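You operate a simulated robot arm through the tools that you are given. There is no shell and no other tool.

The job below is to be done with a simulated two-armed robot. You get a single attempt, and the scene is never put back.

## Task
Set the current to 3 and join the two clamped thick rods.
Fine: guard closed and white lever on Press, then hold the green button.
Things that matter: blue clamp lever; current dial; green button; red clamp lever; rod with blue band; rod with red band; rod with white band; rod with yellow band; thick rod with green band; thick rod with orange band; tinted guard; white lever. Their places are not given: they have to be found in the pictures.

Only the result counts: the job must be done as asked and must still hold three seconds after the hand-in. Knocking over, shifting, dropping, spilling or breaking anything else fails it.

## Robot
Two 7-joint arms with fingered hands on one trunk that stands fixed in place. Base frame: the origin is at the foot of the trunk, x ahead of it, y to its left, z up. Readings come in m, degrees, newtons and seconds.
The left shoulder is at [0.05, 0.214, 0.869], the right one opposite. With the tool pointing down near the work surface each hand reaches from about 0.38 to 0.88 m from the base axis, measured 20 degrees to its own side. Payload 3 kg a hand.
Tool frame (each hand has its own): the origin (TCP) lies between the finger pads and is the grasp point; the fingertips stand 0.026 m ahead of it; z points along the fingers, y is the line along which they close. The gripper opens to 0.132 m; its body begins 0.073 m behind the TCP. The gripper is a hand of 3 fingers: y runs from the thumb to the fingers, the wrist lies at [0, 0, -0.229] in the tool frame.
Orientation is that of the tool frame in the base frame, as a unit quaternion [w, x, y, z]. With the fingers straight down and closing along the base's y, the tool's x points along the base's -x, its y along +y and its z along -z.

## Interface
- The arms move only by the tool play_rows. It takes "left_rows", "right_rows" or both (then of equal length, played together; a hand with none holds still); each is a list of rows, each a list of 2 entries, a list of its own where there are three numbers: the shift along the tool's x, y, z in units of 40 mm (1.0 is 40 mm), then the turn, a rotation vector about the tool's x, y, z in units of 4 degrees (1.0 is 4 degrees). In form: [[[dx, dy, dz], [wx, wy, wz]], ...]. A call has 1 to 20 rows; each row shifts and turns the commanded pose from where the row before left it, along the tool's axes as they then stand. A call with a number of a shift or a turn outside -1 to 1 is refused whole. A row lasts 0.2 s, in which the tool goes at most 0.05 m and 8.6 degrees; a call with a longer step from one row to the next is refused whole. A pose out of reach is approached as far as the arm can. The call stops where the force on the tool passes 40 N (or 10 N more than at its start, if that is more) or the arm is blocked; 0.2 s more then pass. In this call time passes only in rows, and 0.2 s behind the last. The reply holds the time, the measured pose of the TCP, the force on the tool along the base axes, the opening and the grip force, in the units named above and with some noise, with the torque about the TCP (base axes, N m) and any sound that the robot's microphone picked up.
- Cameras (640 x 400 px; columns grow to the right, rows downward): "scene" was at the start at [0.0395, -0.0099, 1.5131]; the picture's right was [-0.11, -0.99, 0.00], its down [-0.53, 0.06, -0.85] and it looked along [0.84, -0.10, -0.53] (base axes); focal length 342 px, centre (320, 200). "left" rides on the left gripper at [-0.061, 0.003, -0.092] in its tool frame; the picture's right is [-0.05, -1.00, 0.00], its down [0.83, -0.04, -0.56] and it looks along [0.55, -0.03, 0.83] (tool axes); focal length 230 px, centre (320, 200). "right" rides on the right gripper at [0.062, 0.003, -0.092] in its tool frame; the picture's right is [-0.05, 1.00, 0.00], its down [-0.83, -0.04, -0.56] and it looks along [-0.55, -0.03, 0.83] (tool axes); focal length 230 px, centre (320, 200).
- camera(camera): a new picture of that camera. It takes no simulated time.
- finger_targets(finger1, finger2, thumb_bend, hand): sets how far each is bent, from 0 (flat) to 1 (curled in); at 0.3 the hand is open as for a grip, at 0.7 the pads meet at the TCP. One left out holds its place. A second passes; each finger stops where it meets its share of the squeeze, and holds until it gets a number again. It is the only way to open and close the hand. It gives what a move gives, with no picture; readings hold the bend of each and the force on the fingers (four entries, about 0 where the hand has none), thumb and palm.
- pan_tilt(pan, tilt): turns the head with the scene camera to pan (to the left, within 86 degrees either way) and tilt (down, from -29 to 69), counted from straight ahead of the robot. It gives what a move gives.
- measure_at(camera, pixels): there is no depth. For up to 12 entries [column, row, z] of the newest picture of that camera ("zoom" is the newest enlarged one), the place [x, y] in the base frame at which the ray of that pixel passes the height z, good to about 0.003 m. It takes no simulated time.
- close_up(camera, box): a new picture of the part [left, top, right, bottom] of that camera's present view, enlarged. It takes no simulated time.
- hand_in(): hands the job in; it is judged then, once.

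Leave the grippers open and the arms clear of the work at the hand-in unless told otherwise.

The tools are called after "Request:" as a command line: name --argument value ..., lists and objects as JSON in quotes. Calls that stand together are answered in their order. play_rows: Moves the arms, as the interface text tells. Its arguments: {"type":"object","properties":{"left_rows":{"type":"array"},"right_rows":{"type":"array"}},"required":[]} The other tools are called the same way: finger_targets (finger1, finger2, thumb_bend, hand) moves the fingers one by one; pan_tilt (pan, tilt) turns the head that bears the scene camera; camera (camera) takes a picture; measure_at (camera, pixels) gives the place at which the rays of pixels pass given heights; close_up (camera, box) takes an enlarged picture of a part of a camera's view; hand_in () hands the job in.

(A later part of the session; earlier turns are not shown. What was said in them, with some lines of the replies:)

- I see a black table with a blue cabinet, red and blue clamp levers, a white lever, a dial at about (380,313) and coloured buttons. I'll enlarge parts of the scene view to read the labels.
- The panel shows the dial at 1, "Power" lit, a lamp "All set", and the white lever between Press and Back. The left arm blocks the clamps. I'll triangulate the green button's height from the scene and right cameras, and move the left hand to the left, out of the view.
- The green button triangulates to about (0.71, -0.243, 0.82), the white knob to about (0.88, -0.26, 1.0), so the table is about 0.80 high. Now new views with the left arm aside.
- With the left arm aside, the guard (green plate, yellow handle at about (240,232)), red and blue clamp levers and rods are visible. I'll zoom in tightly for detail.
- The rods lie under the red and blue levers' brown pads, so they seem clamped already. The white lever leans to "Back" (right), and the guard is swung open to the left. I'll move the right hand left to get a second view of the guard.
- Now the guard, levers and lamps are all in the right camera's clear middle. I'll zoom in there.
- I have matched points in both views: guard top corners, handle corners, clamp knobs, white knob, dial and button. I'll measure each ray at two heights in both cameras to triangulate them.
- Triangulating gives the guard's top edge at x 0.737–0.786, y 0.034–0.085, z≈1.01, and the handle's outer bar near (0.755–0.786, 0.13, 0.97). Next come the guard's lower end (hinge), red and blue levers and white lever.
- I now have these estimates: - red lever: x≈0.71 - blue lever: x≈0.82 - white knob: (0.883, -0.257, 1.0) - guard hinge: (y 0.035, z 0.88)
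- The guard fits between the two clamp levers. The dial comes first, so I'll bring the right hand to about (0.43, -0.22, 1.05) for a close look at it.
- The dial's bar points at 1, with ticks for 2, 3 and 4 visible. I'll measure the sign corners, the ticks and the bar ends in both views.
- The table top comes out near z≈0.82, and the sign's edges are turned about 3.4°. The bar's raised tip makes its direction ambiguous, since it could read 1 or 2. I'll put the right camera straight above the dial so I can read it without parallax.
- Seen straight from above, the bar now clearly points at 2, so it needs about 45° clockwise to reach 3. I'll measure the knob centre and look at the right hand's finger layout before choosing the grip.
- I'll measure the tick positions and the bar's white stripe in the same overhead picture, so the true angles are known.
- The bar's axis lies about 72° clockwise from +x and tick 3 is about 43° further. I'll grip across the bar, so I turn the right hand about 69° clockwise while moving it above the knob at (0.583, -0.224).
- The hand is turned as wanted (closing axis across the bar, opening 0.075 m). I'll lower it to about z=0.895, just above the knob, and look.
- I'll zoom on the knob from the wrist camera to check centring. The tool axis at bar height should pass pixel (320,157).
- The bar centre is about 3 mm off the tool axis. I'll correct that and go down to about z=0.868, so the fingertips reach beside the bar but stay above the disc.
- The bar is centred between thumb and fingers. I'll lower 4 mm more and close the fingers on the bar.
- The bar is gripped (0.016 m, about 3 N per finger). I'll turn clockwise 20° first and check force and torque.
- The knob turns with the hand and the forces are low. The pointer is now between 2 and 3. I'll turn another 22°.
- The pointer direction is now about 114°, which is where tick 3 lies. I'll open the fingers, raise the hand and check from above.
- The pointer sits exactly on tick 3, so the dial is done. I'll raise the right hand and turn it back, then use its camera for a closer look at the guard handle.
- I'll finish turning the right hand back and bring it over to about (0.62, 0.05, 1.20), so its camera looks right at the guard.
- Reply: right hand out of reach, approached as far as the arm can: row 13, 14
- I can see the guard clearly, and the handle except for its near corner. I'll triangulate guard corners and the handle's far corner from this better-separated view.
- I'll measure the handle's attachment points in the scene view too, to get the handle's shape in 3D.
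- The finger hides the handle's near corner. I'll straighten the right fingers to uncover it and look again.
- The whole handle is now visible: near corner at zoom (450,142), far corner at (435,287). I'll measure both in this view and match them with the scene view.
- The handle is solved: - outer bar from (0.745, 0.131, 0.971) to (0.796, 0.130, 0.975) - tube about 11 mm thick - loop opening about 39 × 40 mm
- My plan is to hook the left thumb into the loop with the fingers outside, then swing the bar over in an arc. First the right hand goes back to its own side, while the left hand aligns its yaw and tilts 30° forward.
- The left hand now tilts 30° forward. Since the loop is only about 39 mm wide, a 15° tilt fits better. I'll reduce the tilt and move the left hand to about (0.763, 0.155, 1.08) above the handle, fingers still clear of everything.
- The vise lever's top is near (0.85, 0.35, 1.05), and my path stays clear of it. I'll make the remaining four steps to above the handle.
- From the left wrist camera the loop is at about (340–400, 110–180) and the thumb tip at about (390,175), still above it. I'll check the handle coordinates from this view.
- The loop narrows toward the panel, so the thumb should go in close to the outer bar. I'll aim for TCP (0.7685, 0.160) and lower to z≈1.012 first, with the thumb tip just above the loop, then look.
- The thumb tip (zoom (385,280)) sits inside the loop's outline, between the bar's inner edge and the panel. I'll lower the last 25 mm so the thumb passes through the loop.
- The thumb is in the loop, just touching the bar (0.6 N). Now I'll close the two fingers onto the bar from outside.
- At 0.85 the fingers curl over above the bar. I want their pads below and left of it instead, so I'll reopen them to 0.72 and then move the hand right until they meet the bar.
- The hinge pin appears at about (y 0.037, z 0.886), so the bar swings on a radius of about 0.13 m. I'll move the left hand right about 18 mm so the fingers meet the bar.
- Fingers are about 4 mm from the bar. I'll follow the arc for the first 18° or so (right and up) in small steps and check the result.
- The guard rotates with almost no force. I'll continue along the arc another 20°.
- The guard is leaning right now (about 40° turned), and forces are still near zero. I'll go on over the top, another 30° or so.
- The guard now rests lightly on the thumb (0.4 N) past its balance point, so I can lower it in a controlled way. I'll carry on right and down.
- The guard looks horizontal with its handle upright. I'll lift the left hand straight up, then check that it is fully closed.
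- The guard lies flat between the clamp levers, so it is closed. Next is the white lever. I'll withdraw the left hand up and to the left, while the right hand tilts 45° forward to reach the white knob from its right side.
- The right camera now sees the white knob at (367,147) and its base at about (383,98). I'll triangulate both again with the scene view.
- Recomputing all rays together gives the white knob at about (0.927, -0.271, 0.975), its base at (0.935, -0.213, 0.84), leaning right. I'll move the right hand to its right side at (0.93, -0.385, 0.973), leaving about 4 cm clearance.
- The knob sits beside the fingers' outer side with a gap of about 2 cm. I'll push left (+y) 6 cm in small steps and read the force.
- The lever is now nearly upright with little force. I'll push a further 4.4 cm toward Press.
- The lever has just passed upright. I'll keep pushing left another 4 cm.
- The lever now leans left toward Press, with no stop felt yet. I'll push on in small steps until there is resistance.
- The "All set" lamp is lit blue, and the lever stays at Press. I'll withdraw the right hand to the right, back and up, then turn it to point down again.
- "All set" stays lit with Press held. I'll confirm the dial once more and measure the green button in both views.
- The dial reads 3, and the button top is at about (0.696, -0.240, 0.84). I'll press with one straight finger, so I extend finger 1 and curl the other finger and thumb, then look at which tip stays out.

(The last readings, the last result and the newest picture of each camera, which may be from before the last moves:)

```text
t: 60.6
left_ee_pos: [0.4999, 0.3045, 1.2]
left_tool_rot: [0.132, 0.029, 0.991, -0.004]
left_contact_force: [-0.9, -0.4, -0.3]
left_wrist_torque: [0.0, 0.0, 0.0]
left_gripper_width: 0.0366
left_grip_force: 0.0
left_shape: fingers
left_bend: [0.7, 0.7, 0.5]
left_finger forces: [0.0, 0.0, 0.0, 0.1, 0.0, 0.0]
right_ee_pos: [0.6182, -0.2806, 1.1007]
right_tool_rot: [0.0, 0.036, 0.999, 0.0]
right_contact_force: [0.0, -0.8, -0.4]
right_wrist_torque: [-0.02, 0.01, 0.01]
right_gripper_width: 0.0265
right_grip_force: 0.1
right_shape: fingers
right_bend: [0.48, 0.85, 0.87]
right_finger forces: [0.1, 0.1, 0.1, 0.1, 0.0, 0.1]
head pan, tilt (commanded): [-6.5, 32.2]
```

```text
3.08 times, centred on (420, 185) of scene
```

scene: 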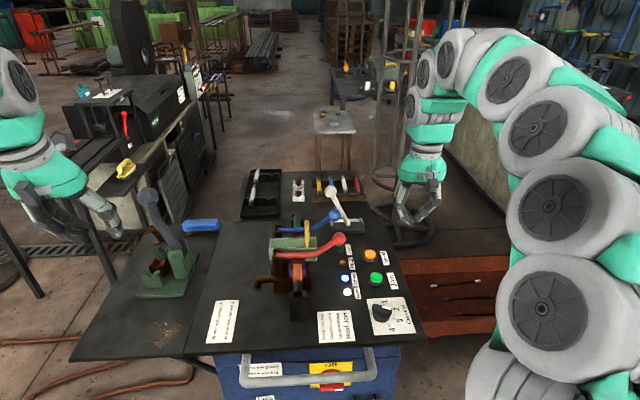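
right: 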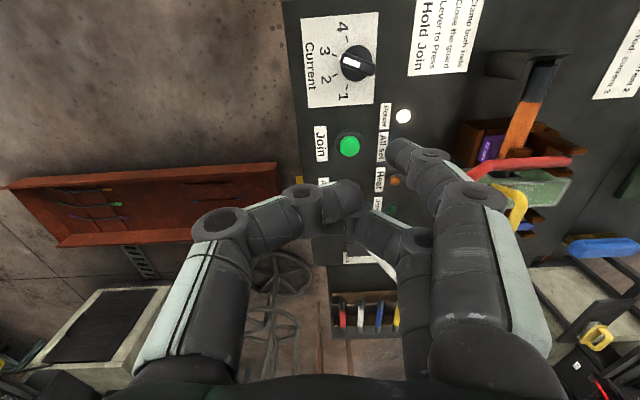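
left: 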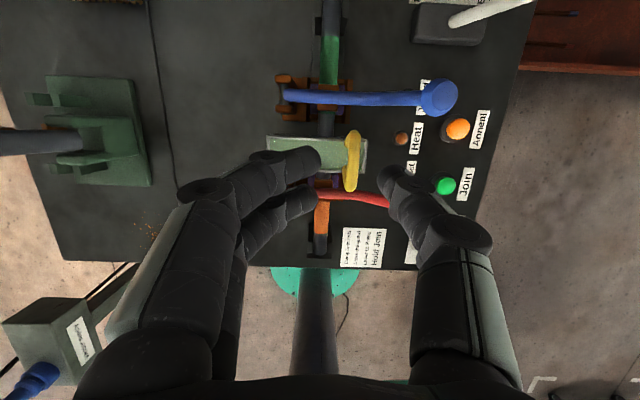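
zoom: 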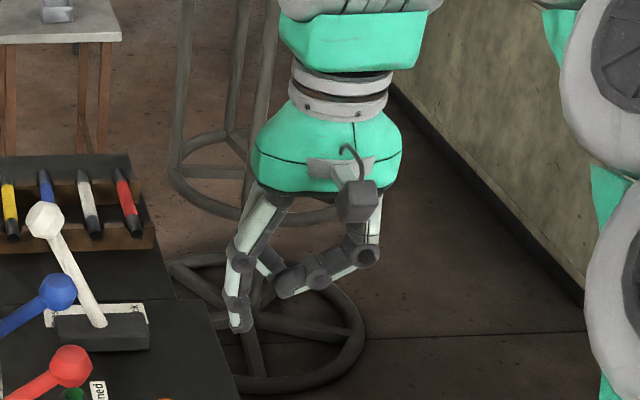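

Finger 1 stays straight with its tip at about (400,152); the others are curled out of the way. I'll move so this tip is above the green button, ending about 5 cm over it.

Request:
measure_at --camera "right" --pixels '[[349, 146, 0.83], [349, 146, 0.84], [349, 146, 0.85]]'

Request:
play_rows --right_rows '[[[-0.363, 0.003, 0.75], [0, 0, 0]], [[-0.363, 0.003, 0.75], [0, 0, 0]], [[-0.363, 0.003, 0.75], [0, 0, 0]], [[-0.363, 0.003, 0.75], [0, 0, 0]], [[-0.363, 0.003, 0.75], [0, 0, 0]], [[-0.363, 0.003, 0.75], [0, 0, 0]]]'

Request:
camera --camera "right"

Request:
close_up --camera "right" --box '[330, 60, 490, 200]'

Request:
close_up --camera "scene" --box '[330, 200, 430, 300]'

```text
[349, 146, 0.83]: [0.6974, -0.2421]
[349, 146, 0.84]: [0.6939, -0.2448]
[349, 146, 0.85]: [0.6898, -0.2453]
```

```text
t: 62.0
left_ee_pos: [0.4997, 0.304, 1.2006]
left_tool_rot: [0.13, 0.028, 0.991, -0.004]
left_contact_force: [-0.5, 0.7, 1.3]
left_wrist_torque: [0.01, 0.0, 0.02]
left_gripper_width: 0.0363
left_grip_force: 0.1
left_shape: fingers
left_bend: [0.7, 0.7, 0.5]
left_finger forces: [0.0, 0.0, 0.0, 0.0, 0.0, 0.0]
right_ee_pos: [0.7092, -0.285, 0.9198]
right_tool_rot: [0.001, 0.035, 0.999, 0.001]
right_contact_force: [-0.6, 0.3, -0.4]
right_wrist_torque: [-0.03, 0.01, 0.0]
right_gripper_width: 0.0263
right_grip_force: 0.0
right_shape: fingers
right_bend: [0.48, 0.85, 0.87]
right_finger forces: [0.1, 0.0, 0.0, 0.0, 0.0, 0.0]
head pan, tilt (commanded): [-6.5, 32.2]
```

```text
taken
```

right: 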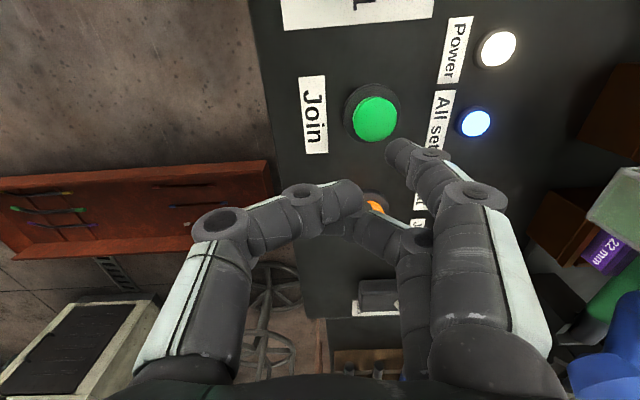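

```text
2.86 times, centred on (410, 130) of right
```

zoom: 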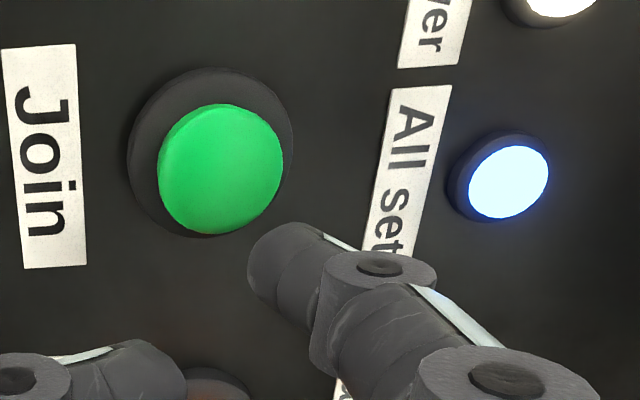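

```text
4.00 times, centred on (380, 250) of scene
```

zoom: 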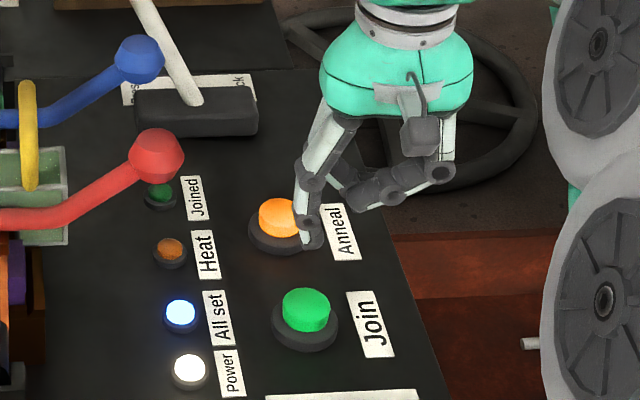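

The tip sits slightly off the button's centre. I compute about 4 mm along tool x. I'll verify with the scene view, where the fingertip is at about (378,260).

Request:
measure_at --camera "scene" --pixels '[[378, 260, 0.89], [378, 260, 0.9], [376.6, 275.8, 0.84], [376.6, 275.8, 0.845]]'

Request:
measure_at --camera "right" --pixels '[[375.7, 118.8, 0.84], [399.5, 154.5, 0.895], [399.5, 154.5, 0.9]]'

```text
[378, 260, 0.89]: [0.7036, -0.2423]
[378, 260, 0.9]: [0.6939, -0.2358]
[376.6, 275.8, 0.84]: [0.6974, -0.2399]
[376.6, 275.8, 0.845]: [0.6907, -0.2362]
```

```text
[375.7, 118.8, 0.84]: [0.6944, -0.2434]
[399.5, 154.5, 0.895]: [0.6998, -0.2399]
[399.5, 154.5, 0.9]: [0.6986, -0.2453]
```

The tip is at (0.700, -0.241) and the button at (0.695, -0.241). I'll shift 4 mm back and go down 4 cm, to just above the button.

Request:
play_rows --right_rows '[[[0.1, 0, 0.35], [0, 0, 0]], [[0, 0, 0.35], [0, 0, 0]], [[0, 0, 0.3], [0, 0, 0]]]'

Request:
close_up --camera "right" --box '[330, 60, 490, 200]'

Request:
close_up --camera "scene" --box '[330, 220, 430, 300]'

```text
t: 62.8
left_ee_pos: [0.5006, 0.3035, 1.1998]
left_tool_rot: [0.131, 0.028, 0.991, -0.004]
left_contact_force: [0.4, -0.3, 0.4]
left_wrist_torque: [-0.02, 0.01, -0.01]
left_gripper_width: 0.0364
left_grip_force: 0.1
left_shape: fingers
left_bend: [0.7, 0.7, 0.5]
left_finger forces: [0.0, 0.0, 0.0, 0.1, 0.0, 0.0]
right_ee_pos: [0.7018, -0.2838, 0.8793]
right_tool_rot: [0.0, 0.035, 0.999, 0.001]
right_contact_force: [-1.0, -0.3, -0.4]
right_wrist_torque: [0.01, 0.01, -0.04]
right_gripper_width: 0.0264
right_grip_force: 0.1
right_shape: fingers
right_bend: [0.48, 0.85, 0.87]
right_finger forces: [0.0, 0.0, 0.0, 0.0, 0.0, 0.0]
head pan, tilt (commanded): [-6.5, 32.2]
```

```text
2.86 times, centred on (410, 130) of right
```

zoom: 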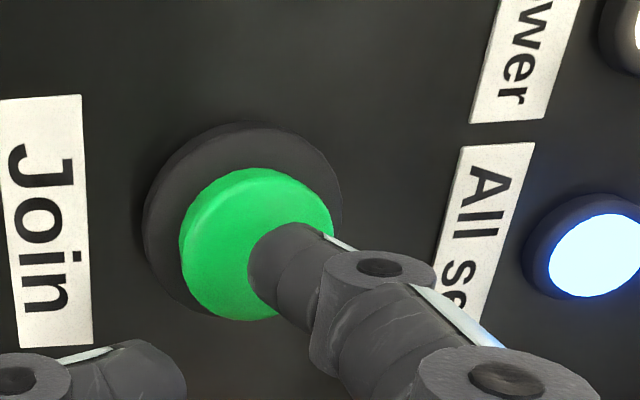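

```text
5.00 times, centred on (380, 260) of scene
```

zoom: 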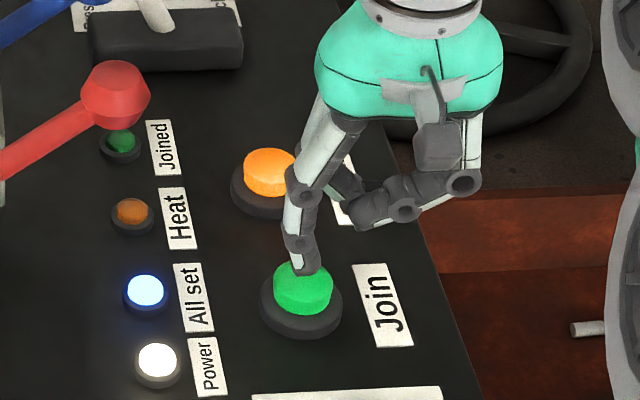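

The tip is right over the green cap. I'll go down in 4 mm steps and watch for contact force.

Request:
play_rows --right_rows '[[[0, 0, 0.1], [0, 0, 0]], [[0, 0, 0.1], [0, 0, 0]], [[0, 0, 0.1], [0, 0, 0]]]'

Request:
close_up --camera "scene" --box '[330, 220, 430, 300]'

```text
t: 63.6
left_ee_pos: [0.5002, 0.3049, 1.1992]
left_tool_rot: [0.131, 0.028, 0.991, -0.004]
left_contact_force: [0.1, -0.3, 0.0]
left_wrist_torque: [0.0, -0.03, 0.0]
left_gripper_width: 0.0365
left_grip_force: 0.2
left_shape: fingers
left_bend: [0.7, 0.7, 0.5]
left_finger forces: [0.0, 0.1, 0.0, 0.0, 0.0, 0.1]
right_ee_pos: [0.7024, -0.2854, 0.8691]
right_tool_rot: [0.0, 0.036, 0.999, 0.001]
right_contact_force: [-0.1, -0.2, 3.1]
right_wrist_torque: [0.1, 0.01, 0.04]
right_gripper_width: 0.0267
right_grip_force: 0.8
right_shape: fingers
right_bend: [0.48, 0.85, 0.87]
right_finger forces: [2.1, 0.0, 0.0, 0.1, 0.0, 0.0]
head pan, tilt (commanded): [-6.5, 32.2]
heard: click
```

```text
5.00 times, centred on (380, 260) of scene
```

zoom: 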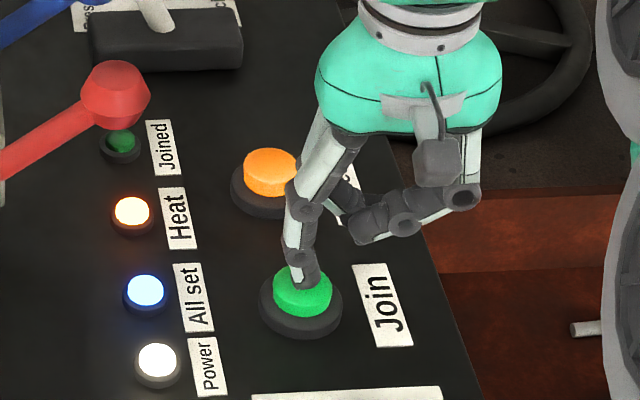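

A click was heard and the "Heat" lamp is lit, so Join is pressed (3 N). I'll press 1 mm more and hold, checking the lamps every second.

Request:
play_rows --right_rows '[[[0, 0, 0.03], [0, 0, 0]], [[0, 0, 0], [0, 0, 0]], [[0, 0, 0], [0, 0, 0]], [[0, 0, 0], [0, 0, 0]], [[0, 0, 0], [0, 0, 0]]]'

Request:
close_up --camera "scene" --box '[250, 200, 410, 300]'

```text
t: 64.8
left_ee_pos: [0.5015, 0.304, 1.2001]
left_tool_rot: [0.131, 0.028, 0.991, -0.004]
left_contact_force: [-0.6, -0.9, 0.0]
left_wrist_torque: [0.0, -0.01, -0.02]
left_gripper_width: 0.0364
left_grip_force: 0.1
left_shape: fingers
left_bend: [0.7, 0.7, 0.5]
left_finger forces: [0.0, 0.1, 0.0, 0.0, 0.0, 0.0]
right_ee_pos: [0.7029, -0.285, 0.8671]
right_tool_rot: [0.0, 0.036, 0.999, 0.0]
right_contact_force: [0.6, -0.3, 2.1]
right_wrist_torque: [0.1, 0.03, 0.03]
right_gripper_width: 0.0261
right_grip_force: 1.6
right_shape: fingers
right_bend: [0.48, 0.85, 0.87]
right_finger forces: [2.5, 0.0, 0.0, 0.0, 0.0, 0.0]
head pan, tilt (commanded): [-6.5, 32.2]
```

```text
4.00 times, centred on (330, 250) of scene
```

zoom: 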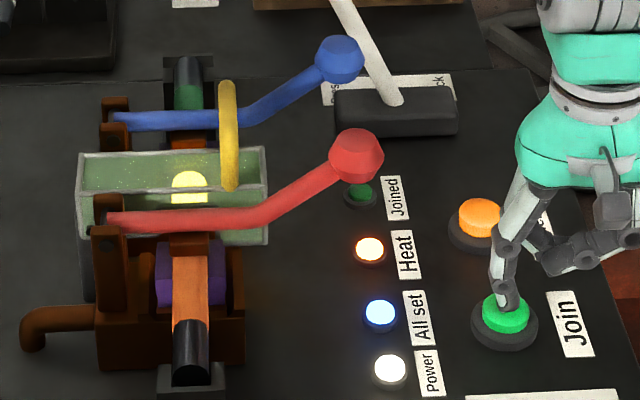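

The joint glows yellow under the guard and "Heat" is on, but "Joined" is not lit yet. I'll keep holding.

Request:
play_rows --right_rows '[[[0, 0, 0], [0, 0, 0]], [[0, 0, 0], [0, 0, 0]], [[0, 0, 0], [0, 0, 0]], [[0, 0, 0], [0, 0, 0]], [[0, 0, 0], [0, 0, 0]]]'

Request:
close_up --camera "scene" --box '[250, 200, 410, 300]'

```text
t: 66.0
left_ee_pos: [0.5009, 0.3034, 1.2009]
left_tool_rot: [0.132, 0.029, 0.991, -0.005]
left_contact_force: [0.4, -0.4, -0.2]
left_wrist_torque: [-0.01, -0.01, 0.02]
left_gripper_width: 0.0363
left_grip_force: 0.1
left_shape: fingers
left_bend: [0.7, 0.7, 0.5]
left_finger forces: [0.0, 0.0, 0.1, 0.0, 0.1, 0.0]
right_ee_pos: [0.703, -0.2854, 0.8677]
right_tool_rot: [0.001, 0.035, 0.999, 0.0]
right_contact_force: [-0.4, 0.0, 2.8]
right_wrist_torque: [0.08, 0.04, 0.02]
right_gripper_width: 0.0263
right_grip_force: 2.0
right_shape: fingers
right_bend: [0.48, 0.85, 0.87]
right_finger forces: [2.4, 0.0, 0.0, 0.1, 0.1, 0.0]
head pan, tilt (commanded): [-6.5, 32.2]
```

```text
4.00 times, centred on (330, 250) of scene
```

zoom: 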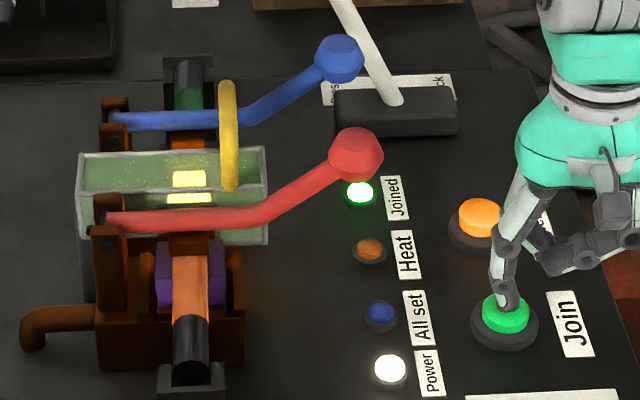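

The green "Joined" lamp is lit, and Heat has gone off by itself, so the joint is made. I'll release the button by lifting straight up.

Request:
play_rows --right_rows '[[[0, 0, -0.4], [0, 0, 0]], [[0, 0, -0.8], [0, 0, 0]], [[0, 0, -1], [0, 0, 0]], [[0, 0, -1], [0, 0, 0]], [[0, 0, -1], [0, 0, 0]], [[0, 0, -1], [0, 0, 0]]]'

Request:
close_up --camera "scene" --box '[250, 200, 410, 300]'

```text
t: 67.4
left_ee_pos: [0.5008, 0.3036, 1.1996]
left_tool_rot: [0.13, 0.029, 0.991, -0.004]
left_contact_force: [-0.6, -0.3, -0.2]
left_wrist_torque: [-0.02, 0.0, -0.03]
left_gripper_width: 0.0364
left_grip_force: 0.0
left_shape: fingers
left_bend: [0.7, 0.7, 0.5]
left_finger forces: [0.1, 0.0, 0.0, 0.0, 0.0, 0.0]
right_ee_pos: [0.7022, -0.2872, 1.0774]
right_tool_rot: [0.0, 0.035, 0.999, 0.0]
right_contact_force: [0.0, 0.1, 0.1]
right_wrist_torque: [-0.02, -0.02, -0.01]
right_gripper_width: 0.0266
right_grip_force: 0.1
right_shape: fingers
right_bend: [0.48, 0.85, 0.87]
right_finger forces: [0.0, 0.0, 0.1, 0.0, 0.0, 0.0]
head pan, tilt (commanded): [-6.5, 32.2]
```

```text
4.00 times, centred on (330, 250) of scene
```

zoom: 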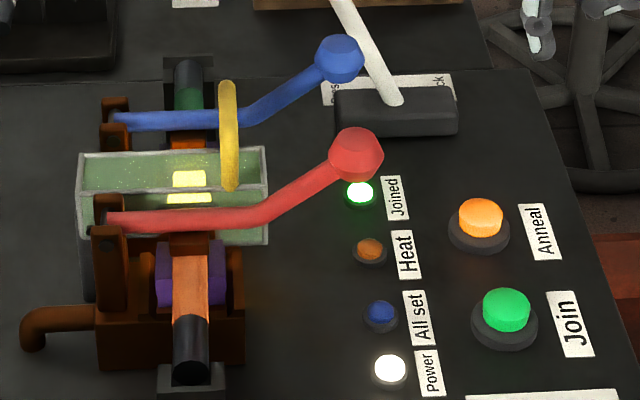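

"Joined" stays lit after release. I'll move the right arm back clear of the bench and open both hands.

Request:
play_rows --right_rows '[[[0.684, -0.46, -0.393], [0, 0, 0]], [[0.684, -0.46, -0.393], [0, 0, 0]], [[0.684, -0.46, -0.393], [0, 0, 0]], [[0.684, -0.46, -0.393], [0, 0, 0]], [[0.684, -0.46, -0.393], [0, 0, 0]], [[0.684, -0.46, -0.393], [0, 0, 0]], [[0.684, -0.46, -0.393], [0, 0, 0]]]'

Request:
finger_targets --hand "right" --finger1 0.3 --finger2 0.3 --thumb_bend 0.3

Request:
finger_targets --hand "left" --finger1 0.3 --finger2 0.3 --thumb_bend 0.3

Request:
camera --camera "scene"

Request:
close_up --camera "scene" --box '[250, 190, 430, 340]'

```text
t: 69.0
left_ee_pos: [0.5001, 0.3029, 1.1989]
left_tool_rot: [0.13, 0.029, 0.991, -0.004]
left_contact_force: [-0.4, 0.6, 1.0]
left_wrist_torque: [0.01, -0.02, -0.04]
left_gripper_width: 0.0365
left_grip_force: 0.2
left_shape: fingers
left_bend: [0.7, 0.7, 0.5]
left_finger forces: [0.1, 0.0, 0.1, 0.0, 0.1, 0.1]
right_ee_pos: [0.5037, -0.3989, 1.1855]
right_tool_rot: [0.0, 0.034, 0.999, 0.0]
right_contact_force: [0.7, -0.6, 0.1]
right_wrist_torque: [-0.01, -0.02, 0.0]
right_gripper_width: 0.0264
right_grip_force: 0.1
right_shape: fingers
right_bend: [0.48, 0.85, 0.87]
right_finger forces: [0.1, 0.0, 0.0, 0.1, 0.0, 0.0]
head pan, tilt (commanded): [-6.5, 32.2]
```

```text
t: 70.0
left_ee_pos: [0.5, 0.3033, 1.1994]
left_tool_rot: [0.131, 0.029, 0.991, -0.004]
left_contact_force: [0.6, 0.6, -0.6]
left_wrist_torque: [-0.01, -0.02, 0.01]
left_gripper_width: 0.0363
left_grip_force: 0.1
left_shape: fingers
left_bend: [0.7, 0.7, 0.5]
left_finger forces: [0.0, 0.1, 0.1, 0.0, 0.0, 0.2]
right_ee_pos: [0.5041, -0.3985, 1.1861]
right_tool_rot: [0.0, 0.035, 0.999, 0.0]
right_contact_force: [0.2, -1.4, 0.2]
right_wrist_torque: [0.02, -0.01, -0.01]
right_gripper_width: 0.1337
right_grip_force: 0.1
right_shape: fingers
right_bend: [0.3, 0.3, 0.3]
right_finger forces: [0.0, 0.0, 0.0, 0.0, 0.0, 0.1]
head pan, tilt (commanded): [-6.5, 32.2]
```

```text
t: 71.0
left_ee_pos: [0.5015, 0.3031, 1.2001]
left_tool_rot: [0.131, 0.029, 0.991, -0.004]
left_contact_force: [0.0, -0.4, 0.1]
left_wrist_torque: [0.04, 0.02, -0.03]
left_gripper_width: 0.1339
left_grip_force: 0.0
left_shape: fingers
left_bend: [0.3, 0.3, 0.3]
left_finger forces: [0.0, 0.0, 0.0, 0.0, 0.0, 0.0]
right_ee_pos: [0.5046, -0.3994, 1.1846]
right_tool_rot: [0.0, 0.035, 0.999, 0.0]
right_contact_force: [0.1, -0.9, 0.1]
right_wrist_torque: [-0.06, -0.02, -0.02]
right_gripper_width: 0.1339
right_grip_force: 0.1
right_shape: fingers
right_bend: [0.3, 0.3, 0.3]
right_finger forces: [0.0, 0.0, 0.0, 0.0, 0.1, 0.1]
head pan, tilt (commanded): [-6.5, 32.2]
```

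```text
taken
```

scene: 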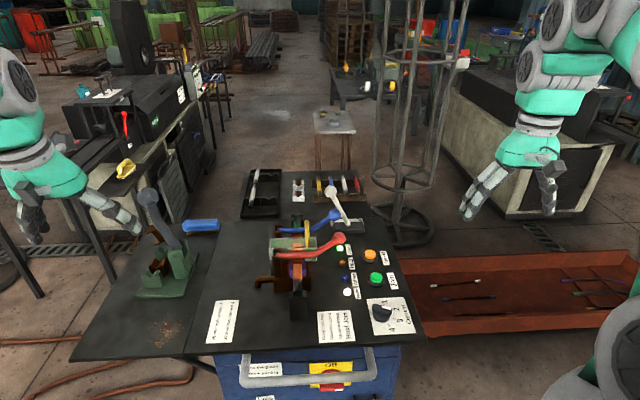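

```text
2.67 times, centred on (340, 265) of scene
```

zoom: 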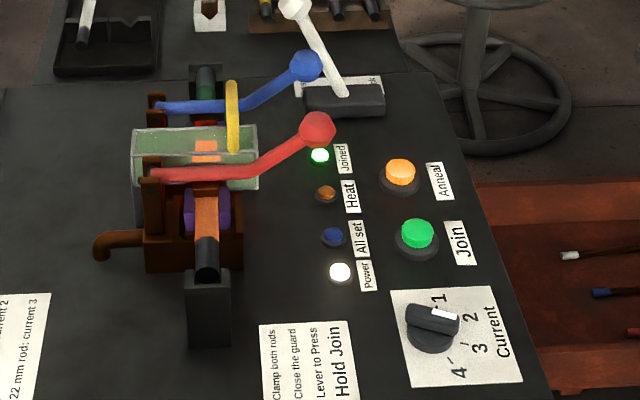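

The dial is at 3, the guard is closed, the lever is on Press and "Joined" is lit. The joint is cooling from yellow to orange. Nothing else has moved, and both hands are open and clear of the bench. I'll hand in.

Request:
hand_in

```text
The job is handed in.
```

The two thick rods are joined at current 3, and the job is handed in. The hand-in reply gave no verdict.

- **Current:** the dial was at 2, so I turned it to 3 and confirmed the pointer on the 3 mark from above.
- **Guard:** I swung it over by its handle with the left hand and lowered it gently until it lay flat between the clamp levers.
- **White lever:** I pushed it from Back to Press with the right hand, and the "All set" lamp came on.
- **Join:** I held the green button for about 2 seconds. The joint glowed, "Heat" went off by itself, and "Joined" lit and stayed lit after I let go.

At hand-in the joint was still glowing orange as it cooled. Both hands were open and clear of the bench, and I saw nothing else knocked or moved.
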